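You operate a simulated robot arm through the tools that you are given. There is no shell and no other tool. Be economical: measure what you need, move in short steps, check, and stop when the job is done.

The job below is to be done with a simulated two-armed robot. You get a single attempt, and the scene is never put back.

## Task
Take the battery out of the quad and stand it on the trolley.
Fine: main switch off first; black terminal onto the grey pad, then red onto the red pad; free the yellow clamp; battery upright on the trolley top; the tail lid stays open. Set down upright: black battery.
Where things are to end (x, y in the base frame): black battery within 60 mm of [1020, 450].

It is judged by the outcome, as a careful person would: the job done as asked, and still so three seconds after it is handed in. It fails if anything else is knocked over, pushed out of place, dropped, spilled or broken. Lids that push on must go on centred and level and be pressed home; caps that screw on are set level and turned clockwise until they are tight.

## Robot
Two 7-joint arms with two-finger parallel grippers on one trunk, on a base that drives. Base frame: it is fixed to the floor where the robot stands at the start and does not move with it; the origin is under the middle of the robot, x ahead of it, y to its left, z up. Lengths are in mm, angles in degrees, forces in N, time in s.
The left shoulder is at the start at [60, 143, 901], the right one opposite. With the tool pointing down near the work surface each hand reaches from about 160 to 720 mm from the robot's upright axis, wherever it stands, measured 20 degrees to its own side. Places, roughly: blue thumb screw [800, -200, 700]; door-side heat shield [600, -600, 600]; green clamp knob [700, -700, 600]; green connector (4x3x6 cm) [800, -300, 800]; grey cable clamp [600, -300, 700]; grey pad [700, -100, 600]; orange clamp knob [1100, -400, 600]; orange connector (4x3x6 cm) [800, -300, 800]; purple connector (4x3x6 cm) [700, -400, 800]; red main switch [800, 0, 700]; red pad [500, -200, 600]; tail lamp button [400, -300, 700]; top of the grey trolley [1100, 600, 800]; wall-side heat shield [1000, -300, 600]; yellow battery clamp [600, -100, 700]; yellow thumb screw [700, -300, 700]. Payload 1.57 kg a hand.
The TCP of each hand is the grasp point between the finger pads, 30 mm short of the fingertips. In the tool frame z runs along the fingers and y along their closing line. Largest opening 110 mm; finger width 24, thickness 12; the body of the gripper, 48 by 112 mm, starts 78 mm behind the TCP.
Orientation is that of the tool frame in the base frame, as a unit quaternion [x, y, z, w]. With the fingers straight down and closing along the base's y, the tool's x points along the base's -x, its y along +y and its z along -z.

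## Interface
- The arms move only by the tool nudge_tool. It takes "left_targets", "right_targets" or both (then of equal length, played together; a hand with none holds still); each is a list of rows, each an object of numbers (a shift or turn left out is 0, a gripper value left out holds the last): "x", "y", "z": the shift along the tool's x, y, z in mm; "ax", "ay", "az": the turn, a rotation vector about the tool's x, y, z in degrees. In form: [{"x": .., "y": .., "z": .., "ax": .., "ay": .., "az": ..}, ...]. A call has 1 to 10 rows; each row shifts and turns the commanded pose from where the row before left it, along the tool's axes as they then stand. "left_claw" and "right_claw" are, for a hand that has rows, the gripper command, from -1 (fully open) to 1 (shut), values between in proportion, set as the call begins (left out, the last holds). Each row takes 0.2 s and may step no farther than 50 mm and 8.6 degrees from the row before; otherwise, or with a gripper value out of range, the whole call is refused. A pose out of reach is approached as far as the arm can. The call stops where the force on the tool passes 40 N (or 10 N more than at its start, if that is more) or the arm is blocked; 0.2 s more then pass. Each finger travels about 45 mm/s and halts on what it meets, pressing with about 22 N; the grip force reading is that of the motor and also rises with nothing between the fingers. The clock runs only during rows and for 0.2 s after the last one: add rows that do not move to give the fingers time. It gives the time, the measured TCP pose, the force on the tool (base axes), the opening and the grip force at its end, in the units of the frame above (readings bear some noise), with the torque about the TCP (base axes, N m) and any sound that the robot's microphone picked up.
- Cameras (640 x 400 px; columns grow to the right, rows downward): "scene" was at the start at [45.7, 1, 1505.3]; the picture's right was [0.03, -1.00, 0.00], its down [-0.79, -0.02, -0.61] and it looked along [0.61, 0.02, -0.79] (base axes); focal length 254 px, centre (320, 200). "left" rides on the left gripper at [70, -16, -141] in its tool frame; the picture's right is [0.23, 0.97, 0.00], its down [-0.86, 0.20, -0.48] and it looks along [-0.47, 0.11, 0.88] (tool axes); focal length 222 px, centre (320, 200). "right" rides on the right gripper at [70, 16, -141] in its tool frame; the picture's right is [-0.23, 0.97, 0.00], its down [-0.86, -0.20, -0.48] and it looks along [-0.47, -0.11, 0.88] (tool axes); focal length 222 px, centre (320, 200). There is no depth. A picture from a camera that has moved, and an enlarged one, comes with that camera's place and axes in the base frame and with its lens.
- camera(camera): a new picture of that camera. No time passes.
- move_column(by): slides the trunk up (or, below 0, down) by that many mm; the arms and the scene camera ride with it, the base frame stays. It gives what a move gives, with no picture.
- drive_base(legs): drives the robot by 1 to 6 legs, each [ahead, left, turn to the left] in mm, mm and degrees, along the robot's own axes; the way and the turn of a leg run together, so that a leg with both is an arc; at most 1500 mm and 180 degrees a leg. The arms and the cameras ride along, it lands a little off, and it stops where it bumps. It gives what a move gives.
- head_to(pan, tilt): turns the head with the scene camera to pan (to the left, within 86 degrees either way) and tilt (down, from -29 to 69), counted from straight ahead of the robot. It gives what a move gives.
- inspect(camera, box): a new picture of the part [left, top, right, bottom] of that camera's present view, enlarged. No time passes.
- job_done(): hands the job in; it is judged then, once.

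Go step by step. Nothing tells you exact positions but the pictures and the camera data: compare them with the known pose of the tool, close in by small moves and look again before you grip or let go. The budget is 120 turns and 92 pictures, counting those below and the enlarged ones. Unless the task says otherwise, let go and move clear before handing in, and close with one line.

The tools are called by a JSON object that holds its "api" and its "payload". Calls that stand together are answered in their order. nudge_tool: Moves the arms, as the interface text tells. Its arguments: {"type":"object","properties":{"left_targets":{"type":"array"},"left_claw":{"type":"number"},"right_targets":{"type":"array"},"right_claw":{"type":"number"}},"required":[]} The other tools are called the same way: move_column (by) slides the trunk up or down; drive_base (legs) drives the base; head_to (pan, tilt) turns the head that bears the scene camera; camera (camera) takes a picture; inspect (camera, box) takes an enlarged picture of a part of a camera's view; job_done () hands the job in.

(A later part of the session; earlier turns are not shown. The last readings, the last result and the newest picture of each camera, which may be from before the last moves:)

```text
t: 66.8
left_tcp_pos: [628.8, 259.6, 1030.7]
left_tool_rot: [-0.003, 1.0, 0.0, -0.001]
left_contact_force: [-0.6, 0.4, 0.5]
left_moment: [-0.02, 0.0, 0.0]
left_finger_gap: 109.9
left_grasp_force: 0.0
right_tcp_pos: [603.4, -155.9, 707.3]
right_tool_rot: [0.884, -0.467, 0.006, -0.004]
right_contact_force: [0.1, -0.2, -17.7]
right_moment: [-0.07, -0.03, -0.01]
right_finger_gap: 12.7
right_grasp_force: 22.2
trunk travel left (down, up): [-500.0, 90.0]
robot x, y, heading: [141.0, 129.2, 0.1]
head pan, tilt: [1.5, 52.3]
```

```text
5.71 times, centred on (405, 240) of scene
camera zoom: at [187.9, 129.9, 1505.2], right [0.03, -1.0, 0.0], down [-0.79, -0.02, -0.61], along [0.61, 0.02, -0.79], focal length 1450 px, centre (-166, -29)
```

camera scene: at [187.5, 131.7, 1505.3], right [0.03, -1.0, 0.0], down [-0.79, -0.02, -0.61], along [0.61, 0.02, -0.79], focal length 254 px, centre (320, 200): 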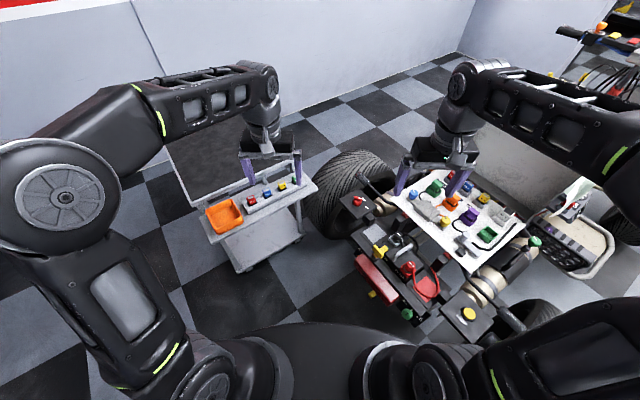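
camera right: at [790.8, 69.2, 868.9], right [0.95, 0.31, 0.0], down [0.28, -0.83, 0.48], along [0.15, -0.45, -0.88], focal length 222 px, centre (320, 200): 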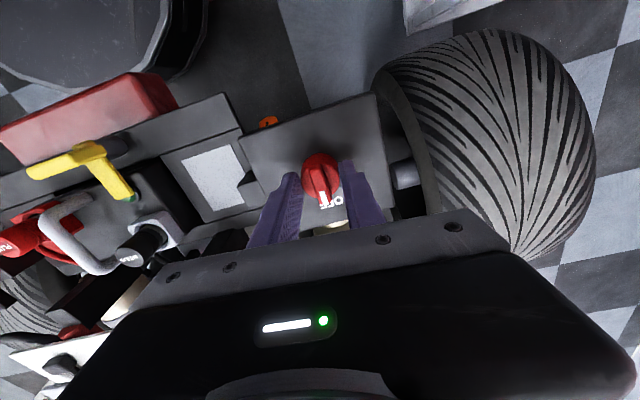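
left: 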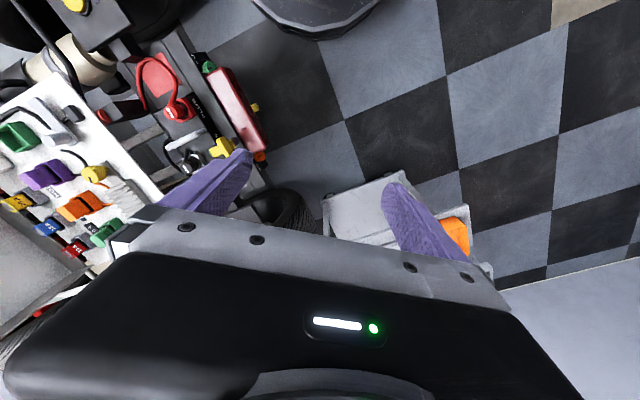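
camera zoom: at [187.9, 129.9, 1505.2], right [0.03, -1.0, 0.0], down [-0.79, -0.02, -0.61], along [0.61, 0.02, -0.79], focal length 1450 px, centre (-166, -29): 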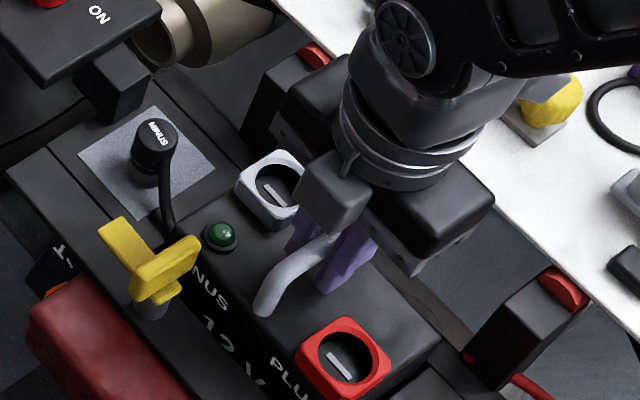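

The battery is rising; I can see "12 V" now and feel about 17 N of load. I'll continue straight up gently.

{"api": "nudge_tool", "payload": {"right_targets": [{"z": -6}, {"z": -6}, {"z": -8}, {"z": -8}, {"z": -8}, {"z": -8}, {"z": -8}, {"z": -8}, {"z": -8}, {"z": -8}]}}

{"api": "inspect", "payload": {"camera": "scene", "box": [360, 190, 450, 280]}}

```text
t: 69.0
left_tcp_pos: [628.7, 260.5, 1030.6]
left_tool_rot: [-0.003, 1.0, 0.0, 0.0]
left_contact_force: [0.1, -0.3, 0.0]
left_moment: [-0.02, 0.04, 0.05]
left_finger_gap: 110.1
left_grasp_force: 0.1
right_tcp_pos: [601.5, -154.5, 784.6]
right_tool_rot: [0.884, -0.468, 0.007, -0.005]
right_contact_force: [-0.5, -0.1, -0.6]
right_moment: [0.0, -0.04, 0.01]
right_finger_gap: 0.1
right_grasp_force: 21.1
trunk travel left (down, up): [-500.0, 90.0]
robot x, y, heading: [140.1, 129.8, 0.2]
head pan, tilt: [1.5, 52.3]
```

```text
4.44 times, centred on (405, 235) of scene
camera zoom: at [187.1, 130.4, 1505.5], right [0.03, -1.0, 0.0], down [-0.79, -0.02, -0.61], along [0.61, 0.02, -0.79], focal length 1128 px, centre (-58, 44)
```

zoom: 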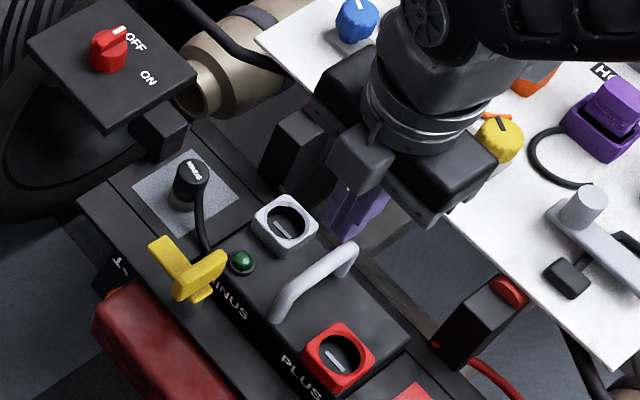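

The handle slipped out during the faster part of the lift, and the battery dropped back into its bay upright. I'll check how it sits, then regrip deeper and lift more slowly.

{"api": "nudge_tool", "payload": {"right_targets": [{"z": 0}, {"z": 0}, {"z": 0}], "right_claw": 0.43}}

{"api": "inspect", "payload": {"camera": "right", "box": [180, 60, 460, 220]}}

```text
t: 69.8
left_tcp_pos: [627.1, 262.0, 1031.4]
left_tool_rot: [-0.003, 1.0, 0.0, 0.0]
left_contact_force: [-0.2, 0.5, -0.5]
left_moment: [0.02, -0.01, -0.01]
left_finger_gap: 110.0
left_grasp_force: 0.2
right_tcp_pos: [602.3, -154.5, 782.9]
right_tool_rot: [0.884, -0.468, 0.006, -0.006]
right_contact_force: [0.1, -0.4, 0.2]
right_moment: [-0.01, -0.02, 0.01]
right_finger_gap: 31.6
right_grasp_force: 0.1
trunk travel left (down, up): [-500.0, 90.0]
robot x, y, heading: [141.7, 129.2, 0.1]
head pan, tilt: [1.5, 52.3]
```

```text
2.29 times, centred on (320, 140) of right
camera zoom: at [626.2, -221.8, 924.2], right [-0.93, -0.36, -0.01], down [-0.32, 0.82, 0.48], along [-0.16, 0.45, -0.88], focal length 508 px, centre (320, 337)
```

zoom: 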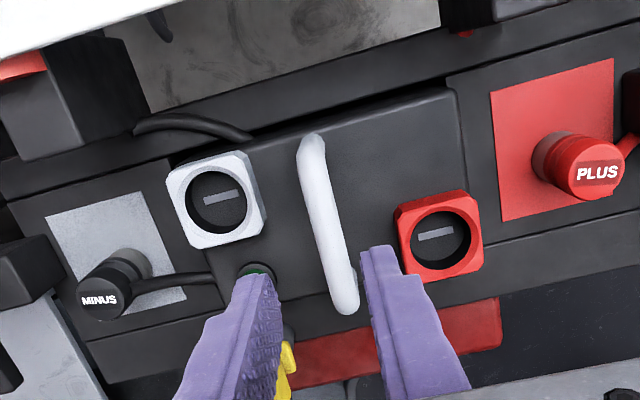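

The battery sits properly in its bay. I'll regrip slightly deeper, then lift at a slow 2–3 mm per step.

{"api": "nudge_tool", "payload": {"right_targets": [{"y": 4, "z": 30}, {"z": 30}, {"z": 25}, {"z": 14}, {"z": 0}]}}

{"api": "nudge_tool", "payload": {"right_targets": [{"z": 0}, {"z": 0}, {"z": 0}, {"z": 0}, {"z": 0}, {"z": 0}], "right_claw": 1.0}}

{"api": "nudge_tool", "payload": {"right_targets": [{"z": -2}, {"z": -2}, {"z": -2}, {"z": -2}, {"z": -2}, {"z": -2}, {"z": 0}, {"z": 0}]}}

{"api": "inspect", "payload": {"camera": "scene", "box": [375, 210, 425, 260]}}

```text
t: 71.0
left_tcp_pos: [627.5, 260.5, 1030.8]
left_tool_rot: [-0.002, 1.0, 0.0, 0.0]
left_contact_force: [0.2, -0.1, -0.3]
left_moment: [-0.01, 0.0, -0.03]
left_finger_gap: 110.1
left_grasp_force: 0.2
right_tcp_pos: [599.5, -156.2, 684.5]
right_tool_rot: [0.884, -0.468, 0.006, -0.004]
right_contact_force: [0.5, -0.2, -0.8]
right_moment: [0.03, -0.01, -0.02]
right_finger_gap: 31.3
right_grasp_force: 0.1
trunk travel left (down, up): [-500.0, 90.0]
robot x, y, heading: [141.1, 128.0, 0.2]
head pan, tilt: [1.5, 52.3]
```

```text
t: 72.4
left_tcp_pos: [628.6, 261.1, 1031.0]
left_tool_rot: [-0.003, 1.0, 0.001, 0.001]
left_contact_force: [0.1, 0.4, -0.5]
left_moment: [0.0, 0.01, -0.02]
left_finger_gap: 110.0
left_grasp_force: 0.2
right_tcp_pos: [600.6, -157.8, 684.9]
right_tool_rot: [0.884, -0.468, 0.006, -0.005]
right_contact_force: [1.9, 0.5, 0.0]
right_moment: [-0.07, -0.05, 0.47]
right_finger_gap: 13.2
right_grasp_force: 21.5
trunk travel left (down, up): [-500.0, 90.0]
robot x, y, heading: [143.2, 128.5, 0.3]
head pan, tilt: [1.5, 52.3]
```

```text
t: 74.2
left_tcp_pos: [627.7, 260.9, 1030.6]
left_tool_rot: [-0.002, 1.0, 0.0, -0.001]
left_contact_force: [-0.1, 0.3, -0.1]
left_moment: [0.02, -0.03, 0.02]
left_finger_gap: 110.0
left_grasp_force: 0.2
right_tcp_pos: [599.2, -157.3, 696.9]
right_tool_rot: [0.884, -0.468, 0.005, -0.004]
right_contact_force: [0.0, -0.3, -17.5]
right_moment: [0.01, -0.01, 0.02]
right_finger_gap: 12.8
right_grasp_force: 21.9
trunk travel left (down, up): [-500.0, 90.0]
robot x, y, heading: [142.7, 126.7, 0.2]
head pan, tilt: [1.5, 52.3]
```

```text
8.00 times, centred on (400, 235) of scene
camera zoom: at [188.0, 129.9, 1505.2], right [0.03, -1.0, 0.0], down [-0.79, -0.02, -0.61], along [0.61, 0.02, -0.79], focal length 2030 px, centre (-320, -80)
```

zoom: 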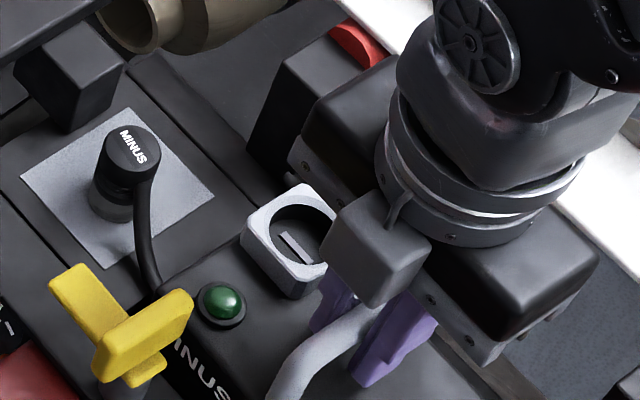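

The battery weighs about 17.5 N, which is marginal for a pure friction grip. A safer grip is to tilt the hand so that one finger hooks under the bar. I'll set the battery back down, regrip nearer the fingertips, and then tilt about the bar.

{"api": "nudge_tool", "payload": {"right_targets": [{"z": 3}, {"z": 3}, {"z": 3}, {"z": 3}, {"z": 0}]}}

{"api": "nudge_tool", "payload": {"right_targets": [{"z": 0}, {"z": 0}, {"z": -12}, {"z": 0}], "right_claw": 0.55}}

{"api": "nudge_tool", "payload": {"right_targets": [{"z": 0}, {"z": 0}, {"z": 0}], "right_claw": 1.0}}

{"api": "nudge_tool", "payload": {"right_targets": [{"y": 1.4, "ax": 6}, {"y": 1.4, "ax": 6}, {"y": 1.4, "ax": 6}, {"z": 0}]}}

```text
t: 75.4
left_tcp_pos: [627.9, 262.2, 1030.8]
left_tool_rot: [-0.003, 1.0, 0.0, -0.001]
left_contact_force: [-0.1, -0.1, 0.5]
left_moment: [0.0, 0.01, 0.02]
left_finger_gap: 110.3
left_grasp_force: 0.1
right_tcp_pos: [601.2, -156.8, 686.4]
right_tool_rot: [0.884, -0.467, 0.007, -0.006]
right_contact_force: [3.0, -4.0, 15.9]
right_moment: [0.02, -0.01, -0.01]
right_finger_gap: 13.2
right_grasp_force: 22.0
trunk travel left (down, up): [-500.0, 90.0]
robot x, y, heading: [141.7, 126.3, 0.5]
head pan, tilt: [1.5, 52.3]
```

```text
t: 76.4
left_tcp_pos: [627.6, 260.1, 1030.9]
left_tool_rot: [-0.004, 1.0, 0.0, 0.0]
left_contact_force: [0.3, 0.8, -0.7]
left_moment: [0.0, -0.04, 0.0]
left_finger_gap: 110.3
left_grasp_force: 0.0
right_tcp_pos: [600.6, -157.4, 696.9]
right_tool_rot: [0.884, -0.468, 0.005, -0.005]
right_contact_force: [0.5, -1.1, -0.7]
right_moment: [0.02, -0.02, -0.01]
right_finger_gap: 24.9
right_grasp_force: 0.0
trunk travel left (down, up): [-500.0, 90.0]
robot x, y, heading: [135.9, 127.1, 0.2]
head pan, tilt: [1.5, 52.3]
```

```text
t: 77.2
left_tcp_pos: [628.5, 260.0, 1030.6]
left_tool_rot: [-0.002, 1.0, 0.0, 0.0]
left_contact_force: [0.1, 0.6, 0.1]
left_moment: [-0.02, 0.03, 0.05]
left_finger_gap: 109.9
left_grasp_force: 0.0
right_tcp_pos: [600.9, -156.4, 696.7]
right_tool_rot: [0.884, -0.468, 0.006, -0.005]
right_contact_force: [1.1, 2.2, 1.5]
right_moment: [0.14, 0.1, -0.01]
right_finger_gap: 12.8
right_grasp_force: 22.3
trunk travel left (down, up): [-500.0, 90.0]
robot x, y, heading: [141.5, 130.9, 0.5]
head pan, tilt: [1.5, 52.3]
```

```text
t: 78.2
left_tcp_pos: [628.9, 262.7, 1029.9]
left_tool_rot: [-0.002, 1.0, 0.0, -0.001]
left_contact_force: [-0.1, 0.0, 0.0]
left_moment: [0.02, -0.02, 0.01]
left_finger_gap: 109.9
left_grasp_force: 0.0
right_tcp_pos: [599.2, -156.4, 696.8]
right_tool_rot: [0.873, -0.459, 0.081, -0.145]
right_contact_force: [12.8, 12.5, 2.0]
right_moment: [0.28, 0.14, 0.26]
right_finger_gap: 12.7
right_grasp_force: 21.8
trunk travel left (down, up): [-500.0, 90.0]
robot x, y, heading: [142.4, 129.0, 0.3]
head pan, tilt: [1.5, 52.3]
```

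There is some side force, so I'm over-compensating. I'll continue tilting without the extra shift.

{"api": "nudge_tool", "payload": {"right_targets": [{"y": -1, "ax": 6}, {"y": 0, "ax": 6}, {"ax": 6}, {"z": 0}]}}

{"api": "inspect", "payload": {"camera": "scene", "box": [375, 210, 435, 270]}}

```text
t: 79.2
left_tcp_pos: [628.4, 261.4, 1030.1]
left_tool_rot: [-0.002, 1.0, -0.001, 0.001]
left_contact_force: [0.1, 0.1, 0.9]
left_moment: [0.0, 0.0, 0.02]
left_finger_gap: 110.0
left_grasp_force: 0.0
right_tcp_pos: [598.2, -156.1, 695.4]
right_tool_rot: [0.839, -0.442, 0.151, -0.279]
right_contact_force: [13.4, 15.8, 6.0]
right_moment: [0.12, 0.04, 0.25]
right_finger_gap: 12.9
right_grasp_force: 21.8
trunk travel left (down, up): [-500.0, 90.0]
robot x, y, heading: [140.4, 127.5, 0.3]
head pan, tilt: [1.5, 52.3]
```

```text
6.67 times, centred on (405, 240) of scene
camera zoom: at [187.6, 132.4, 1505.3], right [0.03, -1.0, 0.0], down [-0.79, -0.03, -0.61], along [0.61, 0.02, -0.79], focal length 1691 px, centre (-247, -67)
```

zoom: 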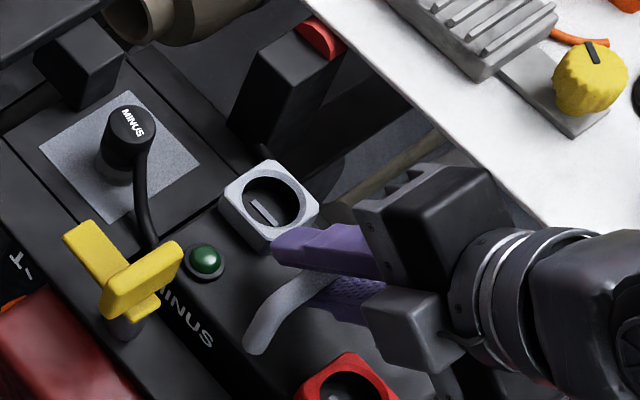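

The hand is tilted 36° and the fingers are astride the bar. I'll continue to about 60°, easing the side force.

{"api": "nudge_tool", "payload": {"right_targets": [{"y": -2, "ax": 6}, {"y": -1, "ax": 6}, {"y": 0, "ax": 6}, {"ax": 6}, {"z": 0}]}}

{"api": "inspect", "payload": {"camera": "scene", "box": [375, 210, 455, 290]}}

```text
t: 80.4
left_tcp_pos: [628.2, 261.1, 1030.9]
left_tool_rot: [-0.003, 1.0, 0.0, 0.0]
left_contact_force: [0.7, -0.3, 0.9]
left_moment: [0.0, -0.02, -0.01]
left_finger_gap: 110.0
left_grasp_force: 0.0
right_tcp_pos: [597.6, -157.6, 697.5]
right_tool_rot: [0.763, -0.403, 0.239, -0.445]
right_contact_force: [-4.9, -0.2, -0.7]
right_moment: [0.47, 0.35, 0.06]
right_finger_gap: 12.9
right_grasp_force: 21.9
trunk travel left (down, up): [-500.0, 90.0]
robot x, y, heading: [140.0, 128.9, 0.2]
head pan, tilt: [1.5, 52.3]
```

```text
5.00 times, centred on (415, 250) of scene
camera zoom: at [186.4, 130.2, 1505.2], right [0.03, -1.0, 0.0], down [-0.79, -0.02, -0.61], along [0.61, 0.02, -0.79], focal length 1269 px, centre (-155, -50)
```

zoom: 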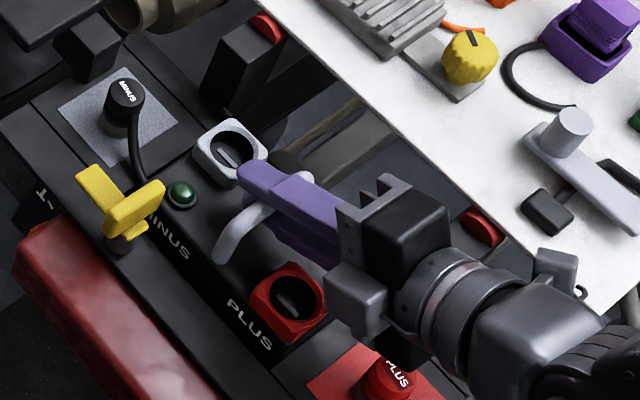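

The hook grip is set at 60°. Now I'll lift straight up: −0.87 along tool y and −0.5 along tool z.

{"api": "nudge_tool", "payload": {"right_targets": [{"y": -2.6, "z": -1.5}, {"y": -2.6, "z": -1.5}, {"y": -3.5, "z": -2}, {"y": -3.5, "z": -2}, {"y": -3.5, "z": -2}, {"y": -3.5, "z": -2}, {"z": 0}]}}

{"api": "inspect", "payload": {"camera": "scene", "box": [375, 210, 455, 290]}}

```text
t: 82.0
left_tcp_pos: [627.8, 261.6, 1030.4]
left_tool_rot: [-0.003, 1.0, 0.0, -0.001]
left_contact_force: [0.7, -0.1, -0.3]
left_moment: [-0.02, 0.02, 0.06]
left_finger_gap: 110.1
left_grasp_force: 0.0
right_tcp_pos: [598.5, -157.4, 719.2]
right_tool_rot: [0.763, -0.403, 0.238, -0.445]
right_contact_force: [0.0, 0.1, -17.8]
right_moment: [-0.09, 0.01, -0.02]
right_finger_gap: 12.5
right_grasp_force: 22.0
trunk travel left (down, up): [-500.0, 90.0]
robot x, y, heading: [141.7, 128.2, 0.3]
head pan, tilt: [1.5, 52.3]
```

```text
5.00 times, centred on (415, 250) of scene
camera zoom: at [188.0, 129.8, 1505.2], right [0.03, -1.0, 0.0], down [-0.79, -0.02, -0.61], along [0.61, 0.02, -0.79], focal length 1269 px, centre (-155, -50)
```

zoom: 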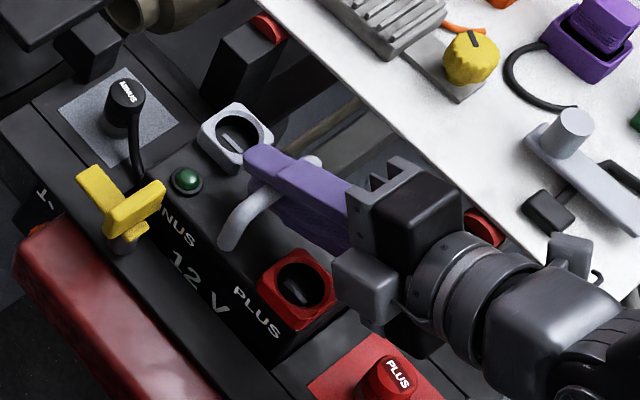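

It's holding with no slip. I'll keep lifting.

{"api": "nudge_tool", "payload": {"right_targets": [{"y": -4.3, "z": -2.5}, {"y": -4.3, "z": -2.5}, {"y": -4.3, "z": -2.5}, {"y": -4.3, "z": -2.5}, {"y": -4.3, "z": -2.5}, {"y": -4.3, "z": -2.5}, {"y": -4.3, "z": -2.5}, {"y": -4.3, "z": -2.5}, {"z": 0}]}}

{"api": "nudge_tool", "payload": {"right_targets": [{"y": -4.3, "z": -2.5}, {"y": -4.3, "z": -2.5}, {"y": -4.3, "z": -2.5}, {"y": -4.3, "z": -2.5}, {"y": -4.3, "z": -2.5}, {"y": -4.3, "z": -2.5}, {"y": -4.3, "z": -2.5}, {"y": -4.3, "z": -2.5}, {"z": 0}]}}

{"api": "inspect", "payload": {"camera": "scene", "box": [365, 180, 465, 280]}}

```text
t: 84.0
left_tcp_pos: [629.7, 261.1, 1030.9]
left_tool_rot: [-0.002, 1.0, 0.0, -0.001]
left_contact_force: [-0.3, -0.1, -0.8]
left_moment: [0.01, 0.0, 0.0]
left_finger_gap: 110.0
left_grasp_force: 0.2
right_tcp_pos: [598.3, -157.6, 758.9]
right_tool_rot: [0.763, -0.403, 0.238, -0.445]
right_contact_force: [-0.2, 0.1, -17.2]
right_moment: [-0.08, 0.01, 0.01]
right_finger_gap: 12.9
right_grasp_force: 21.7
trunk travel left (down, up): [-500.0, 90.0]
robot x, y, heading: [144.6, 130.7, 0.4]
head pan, tilt: [1.5, 52.3]
```

```text
t: 86.0
left_tcp_pos: [628.7, 259.9, 1030.6]
left_tool_rot: [-0.003, 1.0, 0.0, 0.0]
left_contact_force: [0.5, 0.0, -0.5]
left_moment: [0.0, -0.04, -0.06]
left_finger_gap: 109.7
left_grasp_force: 0.1
right_tcp_pos: [598.1, -156.9, 798.9]
right_tool_rot: [0.764, -0.402, 0.238, -0.445]
right_contact_force: [0.2, 0.3, -18.6]
right_moment: [-0.03, -0.05, 0.01]
right_finger_gap: 12.9
right_grasp_force: 21.7
trunk travel left (down, up): [-500.0, 90.0]
robot x, y, heading: [143.3, 131.8, 0.5]
head pan, tilt: [1.5, 52.3]
```

```text
4.00 times, centred on (415, 230) of scene
camera zoom: at [188.0, 129.8, 1505.2], right [0.03, -1.0, 0.0], down [-0.79, -0.02, -0.61], along [0.61, 0.02, -0.79], focal length 1015 px, centre (-60, 80)
```

zoom: 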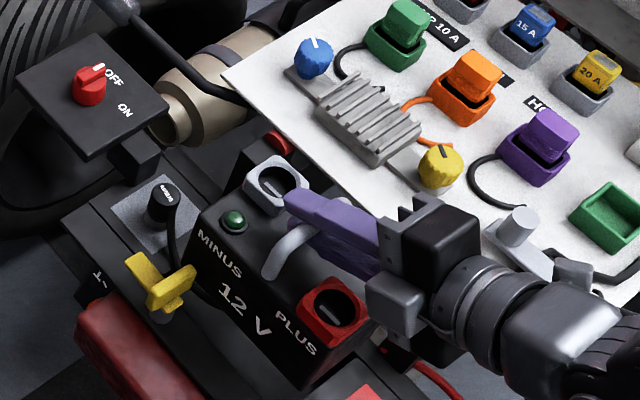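

The battery is out of its bay and hanging level. I'll raise it further with the trunk, then the arm, to clear everything, and then look at the trolley.

{"api": "move_column", "payload": {"by": 90}}

{"api": "nudge_tool", "payload": {"right_targets": [{"y": -8.7, "z": -5}, {"y": -8.7, "z": -5}, {"y": -8.7, "z": -5}, {"y": -8.7, "z": -5}, {"y": -8.7, "z": -5}, {"y": -8.7, "z": -5}, {"y": -8.7, "z": -5}, {"y": -8.7, "z": -5}, {"z": 0}]}}

{"api": "head_to", "payload": {"pan": 25, "tilt": 40}}

{"api": "camera", "payload": {"camera": "scene"}}

```text
t: 87.2
left_tcp_pos: [628.1, 258.6, 1120.1]
left_tool_rot: [-0.003, 1.0, -0.001, -0.002]
left_contact_force: [-0.2, 0.8, 1.0]
left_moment: [0.02, -0.06, 0.0]
left_finger_gap: 110.2
left_grasp_force: 0.2
right_tcp_pos: [598.9, -158.1, 888.0]
right_tool_rot: [0.763, -0.403, 0.238, -0.445]
right_contact_force: [-0.1, -0.2, -17.7]
right_moment: [-0.02, -0.05, -0.02]
right_finger_gap: 12.9
right_grasp_force: 22.1
trunk travel left (down, up): [-590.0, 0.0]
robot x, y, heading: [142.3, 128.2, 0.7]
head pan, tilt: [1.5, 52.3]
```

```text
t: 89.2
left_tcp_pos: [628.2, 260.0, 1120.1]
left_tool_rot: [-0.002, 1.0, 0.0, 0.0]
left_contact_force: [0.4, 0.3, -0.2]
left_moment: [-0.02, -0.01, 0.02]
left_finger_gap: 109.9
left_grasp_force: 0.0
right_tcp_pos: [596.6, -157.5, 969.6]
right_tool_rot: [0.763, -0.403, 0.238, -0.445]
right_contact_force: [-0.4, 0.3, -18.6]
right_moment: [-0.06, 0.01, -0.01]
right_finger_gap: 12.8
right_grasp_force: 22.4
trunk travel left (down, up): [-590.0, 0.0]
robot x, y, heading: [142.2, 128.4, 0.3]
head pan, tilt: [1.5, 52.3]
```

```text
t: 90.1
left_tcp_pos: [627.9, 260.4, 1120.3]
left_tool_rot: [-0.003, 1.0, 0.0, -0.001]
left_contact_force: [0.3, -0.7, -0.1]
left_moment: [-0.05, 0.04, 0.0]
left_finger_gap: 110.1
left_grasp_force: 0.0
right_tcp_pos: [598.5, -157.3, 970.4]
right_tool_rot: [0.764, -0.402, 0.238, -0.445]
right_contact_force: [-0.5, -0.3, -17.7]
right_moment: [-0.05, -0.03, 0.02]
right_finger_gap: 12.8
right_grasp_force: 22.6
trunk travel left (down, up): [-590.0, 0.0]
robot x, y, heading: [139.5, 129.1, 0.6]
head pan, tilt: [25.0, 40.0]
```

```text
25 pictures are left
camera scene: at [190.2, 163.7, 1612.4], right [0.43, -0.9, 0.0], down [-0.58, -0.27, -0.77], along [0.69, 0.33, -0.64], focal length 254 px, centre (320, 200)
```

scene: 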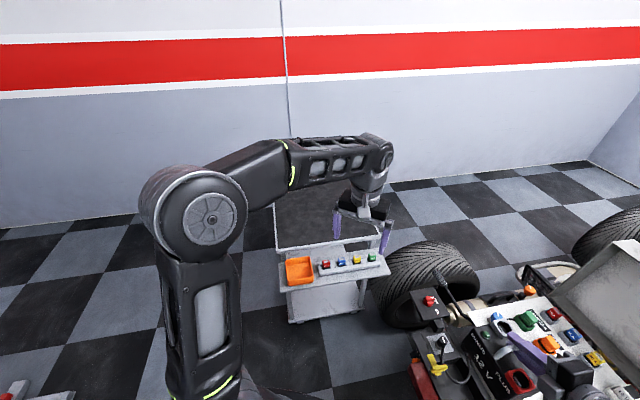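

The trolley's front runs at yaw ≈ -56°, so its depth direction is ≈ 34°, with the mat behind the fuse strip. I'll turn the robot about 33° in place first, which swings the battery into free space, and check the grip.

{"api": "drive_base", "payload": {"legs": [[0, 0, 33]]}}

{"api": "head_to", "payload": {"pan": 0, "tilt": 48}}

{"api": "camera", "payload": {"camera": "scene"}}

```text
t: 92.1
left_tcp_pos: [474.4, 508.1, 1120.8]
left_tool_rot: [-0.291, 0.957, 0.0, -0.001]
left_contact_force: [0.3, -0.4, -0.2]
left_moment: [-0.02, -0.03, -0.01]
left_finger_gap: 110.2
left_grasp_force: 0.1
right_tcp_pos: [679.1, 143.0, 968.8]
right_tool_rot: [0.847, -0.165, 0.099, -0.495]
right_contact_force: [0.0, 0.7, -17.4]
right_moment: [-0.04, -0.01, 0.0]
right_finger_gap: 13.1
right_grasp_force: 22.0
trunk travel left (down, up): [-590.0, 0.0]
robot x, y, heading: [140.9, 131.7, 33.7]
head pan, tilt: [25.0, 40.0]
```

```text
t: 93.0
left_tcp_pos: [475.1, 509.7, 1120.4]
left_tool_rot: [-0.291, 0.957, 0.0, 0.0]
left_contact_force: [-0.5, -0.5, 0.6]
left_moment: [-0.01, 0.01, 0.0]
left_finger_gap: 110.0
left_grasp_force: 0.2
right_tcp_pos: [679.0, 142.6, 969.7]
right_tool_rot: [0.848, -0.165, 0.1, -0.494]
right_contact_force: [-0.4, 0.6, -17.8]
right_moment: [-0.04, -0.03, -0.01]
right_finger_gap: 12.9
right_grasp_force: 22.4
trunk travel left (down, up): [-590.0, 0.0]
robot x, y, heading: [145.7, 133.3, 33.8]
head pan, tilt: [0.0, 48.0]
```

```text
24 pictures are left
camera scene: at [184.0, 155.9, 1601.0], right [0.56, -0.83, 0.0], down [-0.62, -0.41, -0.67], along [0.55, 0.37, -0.74], focal length 254 px, centre (320, 200)
```

scene: 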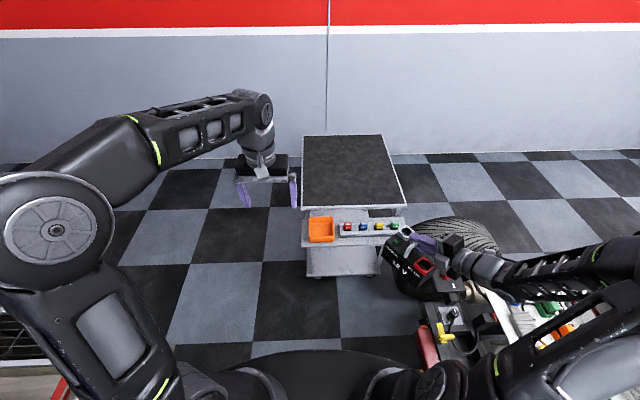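

I have a clear view: the trolley's mat is straight ahead, with the target on its right part and the grip steady. I'll drive toward it, stopping well short of its front edge.

{"api": "drive_base", "payload": {"legs": [[225, -40, 0]]}}

{"api": "camera", "payload": {"camera": "scene"}}

```text
t: 94.8
left_tcp_pos: [687.0, 601.0, 1118.8]
left_tool_rot: [-0.29, 0.957, 0.001, -0.001]
left_contact_force: [0.8, -0.3, -0.4]
left_moment: [-0.01, 0.03, -0.02]
left_finger_gap: 109.8
left_grasp_force: 0.1
right_tcp_pos: [891.2, 233.1, 970.3]
right_tool_rot: [0.847, -0.167, 0.101, -0.495]
right_contact_force: [0.8, 0.5, -17.5]
right_moment: [-0.06, -0.06, 0.03]
right_finger_gap: 12.6
right_grasp_force: 22.1
trunk travel left (down, up): [-590.0, 0.0]
robot x, y, heading: [353.7, 219.9, 33.8]
head pan, tilt: [0.0, 48.0]
```

```text
23 pictures are left
camera scene: at [396.1, 248.7, 1600.9], right [0.55, -0.83, 0.0], down [-0.62, -0.41, -0.67], along [0.56, 0.37, -0.74], focal length 254 px, centre (320, 200)
```

scene: 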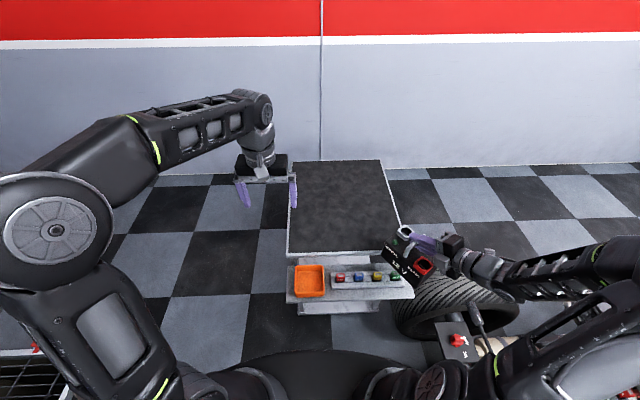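

Triangulation puts the mat at z ≈ 780, with the target about 160 mm in from its front edge. I'll raise the battery another 50 mm and then move it over smoothly.

{"api": "nudge_tool", "payload": {"right_targets": [{"y": -4.4, "z": -2.5}, {"y": -8.7, "z": -5}, {"y": -8.7, "z": -5}, {"y": -8.7, "z": -5}, {"y": -8.7, "z": -5}, {"y": -4.4, "z": -2.5}, {"z": 0}]}}

{"api": "nudge_tool", "payload": {"right_targets": [{"x": 1, "y": -3.5, "z": 6}, {"x": 1.9, "y": -6.4, "z": 11.3}, {"x": 1.9, "y": -6.4, "z": 11.3}, {"x": 1.9, "y": -6.4, "z": 11.3}, {"x": 1.9, "y": -6.4, "z": 11.3}, {"x": 1.9, "y": -6.4, "z": 11.3}, {"x": 1.9, "y": -6.4, "z": 11.3}, {"x": 1.9, "y": -6.4, "z": 11.3}, {"x": 1.9, "y": -6.4, "z": 11.3}, {"x": 1.9, "y": -6.4, "z": 11.3}]}}

{"api": "camera", "payload": {"camera": "scene"}}

```text
t: 96.3
left_tcp_pos: [687.3, 600.2, 1121.2]
left_tool_rot: [-0.29, 0.957, 0.0, -0.001]
left_contact_force: [-0.5, -0.1, -0.1]
left_moment: [0.0, 0.03, 0.0]
left_finger_gap: 109.8
left_grasp_force: 0.1
right_tcp_pos: [891.2, 231.4, 1018.4]
right_tool_rot: [0.847, -0.166, 0.1, -0.494]
right_contact_force: [-0.7, -0.2, -17.5]
right_moment: [-0.07, 0.0, 0.0]
right_finger_gap: 12.8
right_grasp_force: 21.9
trunk travel left (down, up): [-590.0, 0.0]
robot x, y, heading: [350.5, 220.6, 33.5]
head pan, tilt: [0.0, 48.0]
```

```text
t: 98.5
left_tcp_pos: [686.5, 601.1, 1120.0]
left_tool_rot: [-0.29, 0.957, 0.0, 0.0]
left_contact_force: [-0.1, -0.9, -0.2]
left_moment: [0.01, -0.02, -0.02]
left_finger_gap: 109.9
left_grasp_force: 0.0
right_tcp_pos: [954.4, 342.9, 1020.5]
right_tool_rot: [0.847, -0.166, 0.1, -0.494]
right_contact_force: [-0.8, 0.4, -17.7]
right_moment: [-0.1, -0.03, 0.0]
right_finger_gap: 12.9
right_grasp_force: 22.3
trunk travel left (down, up): [-590.0, 0.0]
robot x, y, heading: [350.2, 226.1, 33.6]
head pan, tilt: [0.0, 48.0]
```

```text
22 pictures are left
camera scene: at [395.3, 249.0, 1600.9], right [0.55, -0.83, 0.0], down [-0.62, -0.41, -0.67], along [0.56, 0.37, -0.74], focal length 254 px, centre (320, 200)
```

scene: 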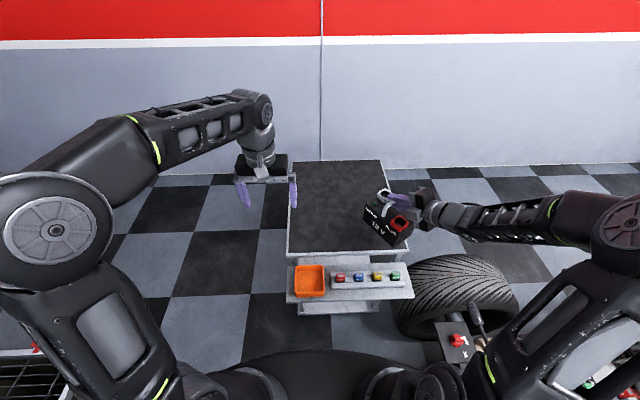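

The battery is over the front-right of the mat. I'll continue to the target.

{"api": "nudge_tool", "payload": {"right_targets": [{"x": 2, "y": -6.1, "z": 10.8}, {"x": 2, "y": -6.1, "z": 10.8}, {"x": 2, "y": -6.1, "z": 10.8}, {"x": 2, "y": -6.1, "z": 10.8}, {"x": 2, "y": -6.1, "z": 10.8}, {"x": 2, "y": -6.1, "z": 10.8}, {"x": 2, "y": -6.1, "z": 10.8}, {"x": 2, "y": -6.1, "z": 10.8}, {"x": 2, "y": -6.1, "z": 10.8}, {"x": 1.6, "y": -5.8, "z": 11}]}}

{"api": "inspect", "payload": {"camera": "scene", "box": [280, 140, 440, 260]}}

```text
t: 100.8
left_tcp_pos: [687.9, 600.4, 1119.5]
left_tool_rot: [-0.29, 0.957, 0.0, -0.001]
left_contact_force: [0.0, -0.3, -0.1]
left_moment: [0.01, -0.01, 0.0]
left_finger_gap: 109.9
left_grasp_force: 0.0
right_tcp_pos: [1019.9, 447.4, 1020.8]
right_tool_rot: [0.847, -0.166, 0.1, -0.495]
right_contact_force: [-0.6, 0.5, -17.3]
right_moment: [-0.06, -0.02, 0.01]
right_finger_gap: 12.7
right_grasp_force: 22.1
trunk travel left (down, up): [-590.0, 0.0]
robot x, y, heading: [351.8, 220.4, 33.8]
head pan, tilt: [0.0, 48.0]
```

```text
3.33 times, centred on (360, 200) of scene
camera zoom: at [395.5, 249.2, 1600.9], right [0.55, -0.83, 0.0], down [-0.62, -0.41, -0.67], along [0.56, 0.37, -0.74], focal length 846 px, centre (187, 200)
```

zoom: 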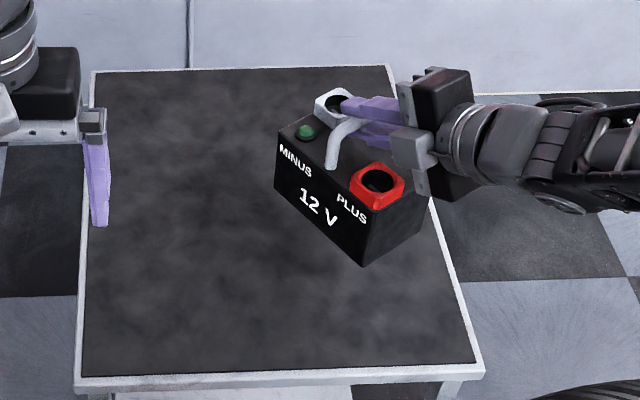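

The battery hangs level above the mat at the target. I'll lower it straight down, then feel for contact.

{"api": "nudge_tool", "payload": {"right_targets": [{"y": 5.2, "z": 2.9}, {"y": 5.2, "z": 2.9}, {"y": 5.2, "z": 2.9}, {"y": 5.2, "z": 2.9}, {"y": 5.2, "z": 2.9}, {"y": 5.2, "z": 2.9}, {"y": 5.2, "z": 2.9}, {"y": 5.2, "z": 2.9}, {"y": 3.5, "z": 2}, {"z": 0}]}}

{"api": "inspect", "payload": {"camera": "scene", "box": [330, 160, 420, 230]}}

```text
t: 103.0
left_tcp_pos: [686.8, 599.2, 1120.1]
left_tool_rot: [-0.289, 0.957, 0.0, 0.0]
left_contact_force: [0.3, -0.2, 0.4]
left_moment: [-0.01, 0.04, 0.01]
left_finger_gap: 109.8
left_grasp_force: 0.0
right_tcp_pos: [1020.7, 447.3, 966.7]
right_tool_rot: [0.847, -0.166, 0.099, -0.495]
right_contact_force: [0.6, 0.1, -18.0]
right_moment: [-0.07, 0.04, 0.01]
right_finger_gap: 12.7
right_grasp_force: 21.9
trunk travel left (down, up): [-590.0, 0.0]
robot x, y, heading: [352.7, 220.6, 33.8]
head pan, tilt: [0.0, 48.0]
```

```text
5.71 times, centred on (375, 195) of scene
camera zoom: at [395.2, 248.8, 1600.9], right [0.55, -0.83, 0.0], down [-0.62, -0.41, -0.67], along [0.56, 0.37, -0.74], focal length 1450 px, centre (6, 229)
```

zoom: 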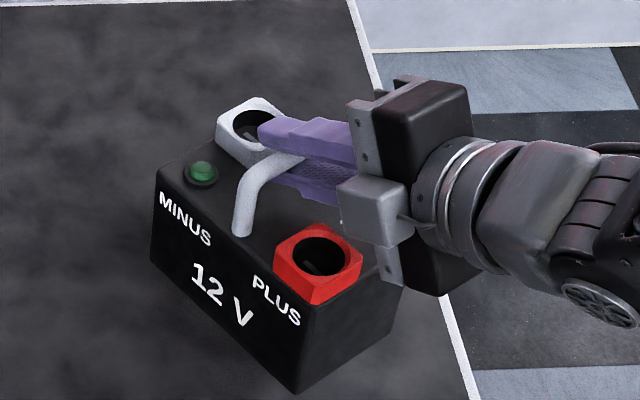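

{"api": "nudge_tool", "payload": {"right_targets": [{"y": 3.5, "z": 2}, {"y": 3.5, "z": 2}, {"y": 2.6, "z": 1.5}, {"y": 2.6, "z": 1.5}, {"y": 2.6, "z": 1.5}, {"y": 2.6, "z": 1.5}, {"y": 1.7, "z": 1}, {"z": 0}]}}

```text
t: 104.8
left_tcp_pos: [686.2, 600.7, 1120.5]
left_tool_rot: [-0.29, 0.957, 0.0, -0.001]
left_contact_force: [0.1, -0.1, 0.2]
left_moment: [0.02, 0.01, 0.01]
left_finger_gap: 110.0
left_grasp_force: 0.1
right_tcp_pos: [1020.6, 447.0, 946.2]
right_tool_rot: [0.847, -0.167, 0.1, -0.495]
right_contact_force: [1.1, 0.0, -17.3]
right_moment: [-0.1, -0.03, -0.03]
right_finger_gap: 12.6
right_grasp_force: 22.0
trunk travel left (down, up): [-590.0, 0.0]
robot x, y, heading: [349.5, 221.7, 33.9]
head pan, tilt: [0.0, 48.0]
```

There's no contact yet, so I'll keep lowering gently.

{"api": "nudge_tool", "payload": {"right_targets": [{"y": 1.7, "z": 1}, {"y": 1.7, "z": 1}, {"y": 1.7, "z": 1}, {"y": 1.7, "z": 1}, {"y": 1.7, "z": 1}, {"z": 0}]}}

{"api": "inspect", "payload": {"camera": "scene", "box": [330, 160, 420, 230]}}

```text
t: 106.2
left_tcp_pos: [686.8, 600.4, 1120.0]
left_tool_rot: [-0.29, 0.957, -0.001, 0.0]
left_contact_force: [0.5, 0.0, 0.0]
left_moment: [0.02, 0.01, -0.02]
left_finger_gap: 110.1
left_grasp_force: 0.1
right_tcp_pos: [1019.6, 447.4, 937.0]
right_tool_rot: [0.848, -0.166, 0.1, -0.494]
right_contact_force: [0.5, 0.1, -18.1]
right_moment: [-0.09, -0.01, -0.02]
right_finger_gap: 13.0
right_grasp_force: 22.0
trunk travel left (down, up): [-590.0, 0.0]
robot x, y, heading: [354.9, 224.7, 33.5]
head pan, tilt: [0.0, 48.0]
```

```text
5.71 times, centred on (375, 195) of scene
camera zoom: at [395.1, 248.9, 1600.9], right [0.55, -0.83, 0.0], down [-0.62, -0.41, -0.67], along [0.56, 0.37, -0.74], focal length 1450 px, centre (6, 229)
```

zoom: 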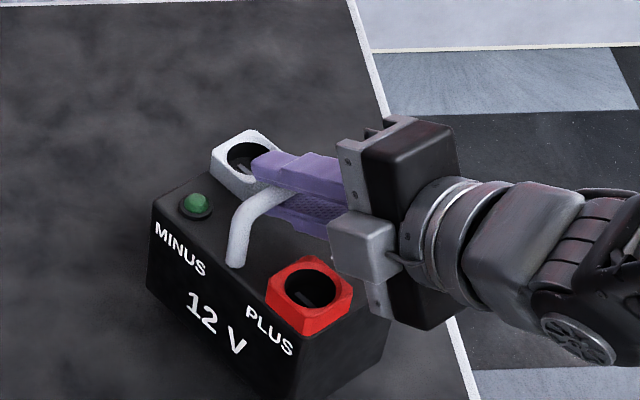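

{"api": "nudge_tool", "payload": {"right_targets": [{"y": 1.7, "z": 1}, {"y": 1.7, "z": 1}, {"y": 1.7, "z": 1}, {"y": 1.7, "z": 1}, {"y": 1.7, "z": 1}, {"z": 0}]}}

{"api": "nudge_tool", "payload": {"right_targets": [{"y": 1.7, "z": 1}, {"y": 1.7, "z": 1}, {"y": 1.7, "z": 1}, {"z": 0}]}}

```text
t: 107.5
left_tcp_pos: [686.6, 600.6, 1119.8]
left_tool_rot: [-0.29, 0.957, 0.0, -0.001]
left_contact_force: [0.1, -1.2, 0.7]
left_moment: [0.01, -0.01, -0.01]
left_finger_gap: 110.0
left_grasp_force: 0.0
right_tcp_pos: [1019.7, 448.7, 924.5]
right_tool_rot: [0.847, -0.167, 0.101, -0.495]
right_contact_force: [0.1, 0.2, -16.9]
right_moment: [-0.07, -0.01, 0.02]
right_finger_gap: 12.9
right_grasp_force: 22.1
trunk travel left (down, up): [-590.0, 0.0]
robot x, y, heading: [351.3, 217.9, 33.7]
head pan, tilt: [0.0, 48.0]
```

```text
t: 108.5
left_tcp_pos: [687.0, 600.1, 1121.0]
left_tool_rot: [-0.29, 0.957, 0.0, -0.001]
left_contact_force: [-0.1, 0.1, 0.2]
left_moment: [-0.01, -0.01, 0.0]
left_finger_gap: 109.8
left_grasp_force: 0.0
right_tcp_pos: [1020.7, 449.3, 920.3]
right_tool_rot: [0.847, -0.166, 0.1, -0.495]
right_contact_force: [-0.6, -1.2, -15.2]
right_moment: [0.05, 0.1, 0.06]
right_finger_gap: 12.8
right_grasp_force: 22.1
trunk travel left (down, up): [-590.0, 0.0]
robot x, y, heading: [352.2, 223.6, 33.6]
head pan, tilt: [0.0, 48.0]
```

First contact is showing: the load fell to 15 N. I'll ease down until the weight is off.

{"api": "nudge_tool", "payload": {"right_targets": [{"y": 0.9, "z": 0.5}, {"y": 0.9, "z": 0.5}, {"y": 0.9, "z": 0.5}, {"z": 0}]}}

{"api": "nudge_tool", "payload": {"right_targets": [{"y": 0.9, "z": 0.5}, {"y": 0.9, "z": 0.5}, {"z": 0}]}}

{"api": "inspect", "payload": {"camera": "scene", "box": [330, 160, 420, 230]}}

```text
t: 109.5
left_tcp_pos: [686.4, 600.1, 1120.2]
left_tool_rot: [-0.29, 0.957, 0.0, 0.0]
left_contact_force: [0.0, -0.3, 0.2]
left_moment: [0.0, 0.02, 0.01]
left_finger_gap: 109.9
left_grasp_force: 0.1
right_tcp_pos: [1019.6, 448.8, 919.2]
right_tool_rot: [0.847, -0.166, 0.101, -0.496]
right_contact_force: [-1.2, -4.9, -4.7]
right_moment: [0.19, 0.5, 0.31]
right_finger_gap: 12.5
right_grasp_force: 21.8
trunk travel left (down, up): [-590.0, 0.0]
robot x, y, heading: [349.9, 219.4, 33.9]
head pan, tilt: [0.0, 48.0]
```

```text
t: 110.3
left_tcp_pos: [685.0, 598.8, 1120.7]
left_tool_rot: [-0.291, 0.957, 0.0, 0.0]
left_contact_force: [-0.1, -0.2, -0.3]
left_moment: [0.01, 0.0, 0.0]
left_finger_gap: 110.0
left_grasp_force: 0.1
right_tcp_pos: [1021.4, 448.5, 919.8]
right_tool_rot: [0.845, -0.166, 0.102, -0.497]
right_contact_force: [1.9, -8.1, 9.6]
right_moment: [0.23, 0.5, -0.01]
right_finger_gap: 12.7
right_grasp_force: 22.2
trunk travel left (down, up): [-590.0, 0.0]
robot x, y, heading: [352.7, 218.5, 33.9]
head pan, tilt: [0.0, 48.0]
```

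```text
5.71 times, centred on (375, 195) of scene
camera zoom: at [392.4, 246.6, 1601.3], right [0.55, -0.83, 0.0], down [-0.62, -0.41, -0.67], along [0.56, 0.37, -0.74], focal length 1450 px, centre (6, 229)
```

zoom: 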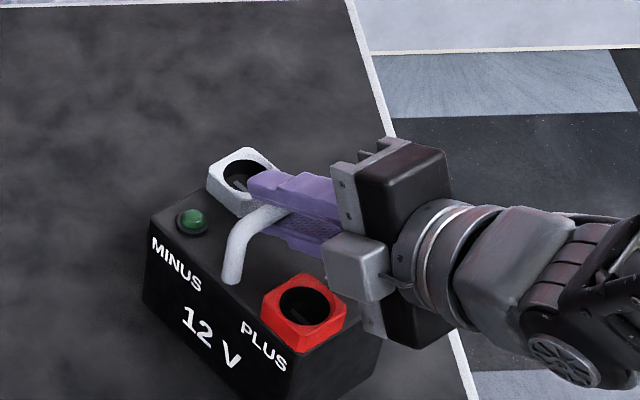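

The battery stands on the mat and the weight is off the hand. I'll open the fingers just enough to clear the bar and then withdraw along the finger axis.

{"api": "nudge_tool", "payload": {"right_targets": [{"z": 0}, {"z": 0}, {"z": 0}], "right_claw": 0.57}}

{"api": "inspect", "payload": {"camera": "scene", "box": [335, 170, 405, 230]}}

```text
t: 111.2
left_tcp_pos: [685.2, 599.5, 1120.1]
left_tool_rot: [-0.29, 0.957, 0.0, 0.0]
left_contact_force: [0.0, 0.3, -0.1]
left_moment: [0.01, 0.01, 0.02]
left_finger_gap: 109.9
left_grasp_force: 0.1
right_tcp_pos: [1019.6, 448.4, 915.9]
right_tool_rot: [0.847, -0.166, 0.101, -0.495]
right_contact_force: [0.0, -0.1, 0.0]
right_moment: [-0.04, 0.02, -0.06]
right_finger_gap: 23.7
right_grasp_force: 0.0
trunk travel left (down, up): [-590.0, 0.0]
robot x, y, heading: [350.4, 218.7, 33.8]
head pan, tilt: [0.0, 48.0]
```

```text
6.67 times, centred on (370, 200) of scene
camera zoom: at [393.1, 248.1, 1601.0], right [0.55, -0.83, 0.0], down [-0.62, -0.41, -0.67], along [0.56, 0.37, -0.74], focal length 1691 px, centre (-13, 200)
```

zoom: 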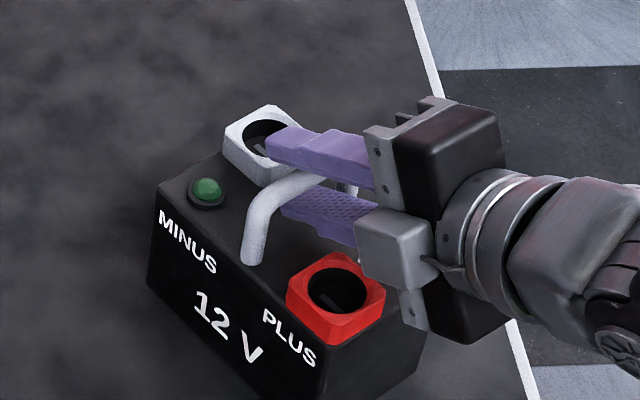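

The fingers are free with zero force, so I'll slide out backward along the finger axis.

{"api": "nudge_tool", "payload": {"right_targets": [{"z": -5}, {"z": -6}, {"z": -8}, {"z": -8}, {"z": -10}, {"z": -10}, {"z": -10}, {"z": 0}]}}

{"api": "inspect", "payload": {"camera": "scene", "box": [320, 160, 420, 240]}}

```text
t: 113.0
left_tcp_pos: [685.7, 600.1, 1120.7]
left_tool_rot: [-0.289, 0.957, -0.001, 0.0]
left_contact_force: [0.3, -0.8, 0.3]
left_moment: [0.02, 0.0, 0.01]
left_finger_gap: 109.8
left_grasp_force: 0.1
right_tcp_pos: [999.2, 401.0, 943.3]
right_tool_rot: [0.847, -0.166, 0.101, -0.495]
right_contact_force: [-0.1, -0.4, 0.5]
right_moment: [0.01, 0.01, 0.01]
right_finger_gap: 23.8
right_grasp_force: 0.1
trunk travel left (down, up): [-590.0, 0.0]
robot x, y, heading: [353.8, 227.1, 33.6]
head pan, tilt: [0.0, 48.0]
```

```text
5.00 times, centred on (370, 200) of scene
camera zoom: at [393.3, 248.3, 1601.0], right [0.55, -0.83, 0.0], down [-0.62, -0.41, -0.67], along [0.56, 0.37, -0.74], focal length 1269 px, centre (70, 200)
```

zoom: 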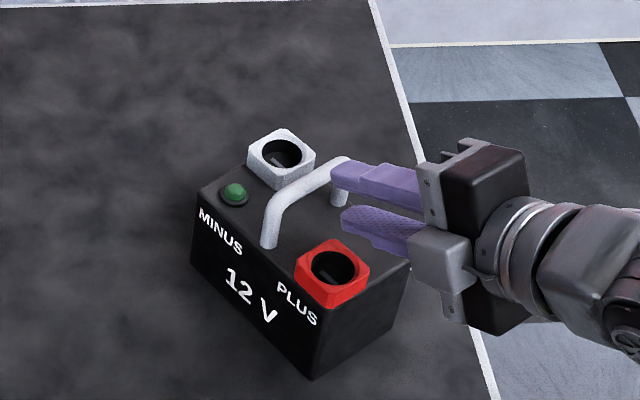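

It's clear of the handle. I'll withdraw further and up, then check the battery and the quad.

{"api": "nudge_tool", "payload": {"right_targets": [{"z": -15}, {"z": -20}, {"z": -20, "y": -10}, {"z": -20, "y": -15}, {"z": -20, "y": -15}, {"z": -20, "y": -15}, {"z": -20, "y": -15}]}}

{"api": "inspect", "payload": {"camera": "scene", "box": [280, 140, 440, 300]}}

{"api": "head_to", "payload": {"pan": -50, "tilt": 45}}

{"api": "camera", "payload": {"camera": "scene"}}

```text
t: 114.5
left_tcp_pos: [685.0, 600.2, 1121.0]
left_tool_rot: [-0.29, 0.957, 0.0, 0.0]
left_contact_force: [0.6, 0.1, 0.1]
left_moment: [0.01, -0.02, -0.03]
left_finger_gap: 109.8
left_grasp_force: 0.0
right_tcp_pos: [968.7, 325.0, 1072.0]
right_tool_rot: [0.846, -0.166, 0.101, -0.496]
right_contact_force: [0.5, -0.3, -0.4]
right_moment: [0.01, 0.0, -0.01]
right_finger_gap: 23.8
right_grasp_force: 0.1
trunk travel left (down, up): [-590.0, 0.0]
robot x, y, heading: [350.0, 223.5, 33.7]
head pan, tilt: [0.0, 48.0]
```

```text
2.50 times, centred on (360, 220) of scene
camera zoom: at [392.4, 247.9, 1601.1], right [0.55, -0.83, 0.0], down [-0.62, -0.41, -0.67], along [0.56, 0.37, -0.74], focal length 634 px, centre (220, 150)
```

zoom: 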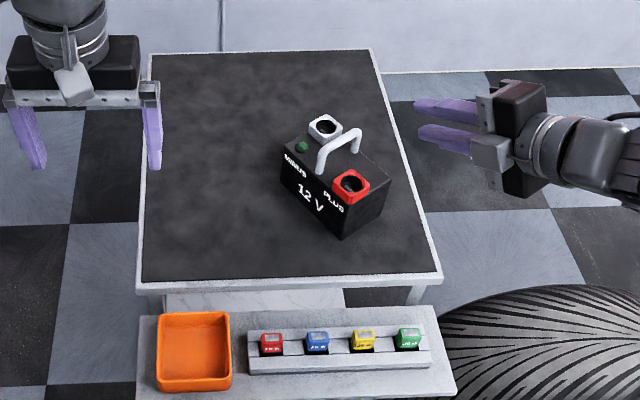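

```text
t: 115.7
left_tcp_pos: [685.6, 599.5, 1120.1]
left_tool_rot: [-0.29, 0.957, 0.0, 0.0]
left_contact_force: [0.8, 0.5, 0.5]
left_moment: [0.01, 0.01, 0.02]
left_finger_gap: 110.2
left_grasp_force: 0.2
right_tcp_pos: [969.3, 326.1, 1070.0]
right_tool_rot: [0.847, -0.166, 0.102, -0.495]
right_contact_force: [-0.1, -0.3, 0.5]
right_moment: [0.02, -0.01, 0.02]
right_finger_gap: 23.7
right_grasp_force: 0.1
trunk travel left (down, up): [-590.0, 0.0]
robot x, y, heading: [352.9, 220.6, 33.5]
head pan, tilt: [-50.0, 45.0]
```

```text
14 pictures are left
camera scene: at [405.6, 181.7, 1605.2], right [-0.28, -0.96, 0.0], down [-0.68, 0.2, -0.71], along [0.68, -0.2, -0.71], focal length 254 px, centre (320, 200)
```

scene: 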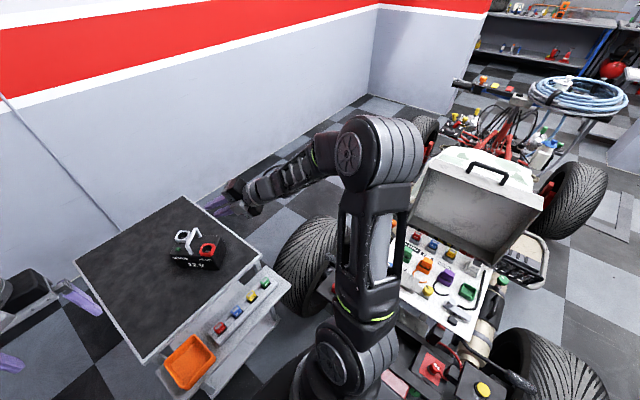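

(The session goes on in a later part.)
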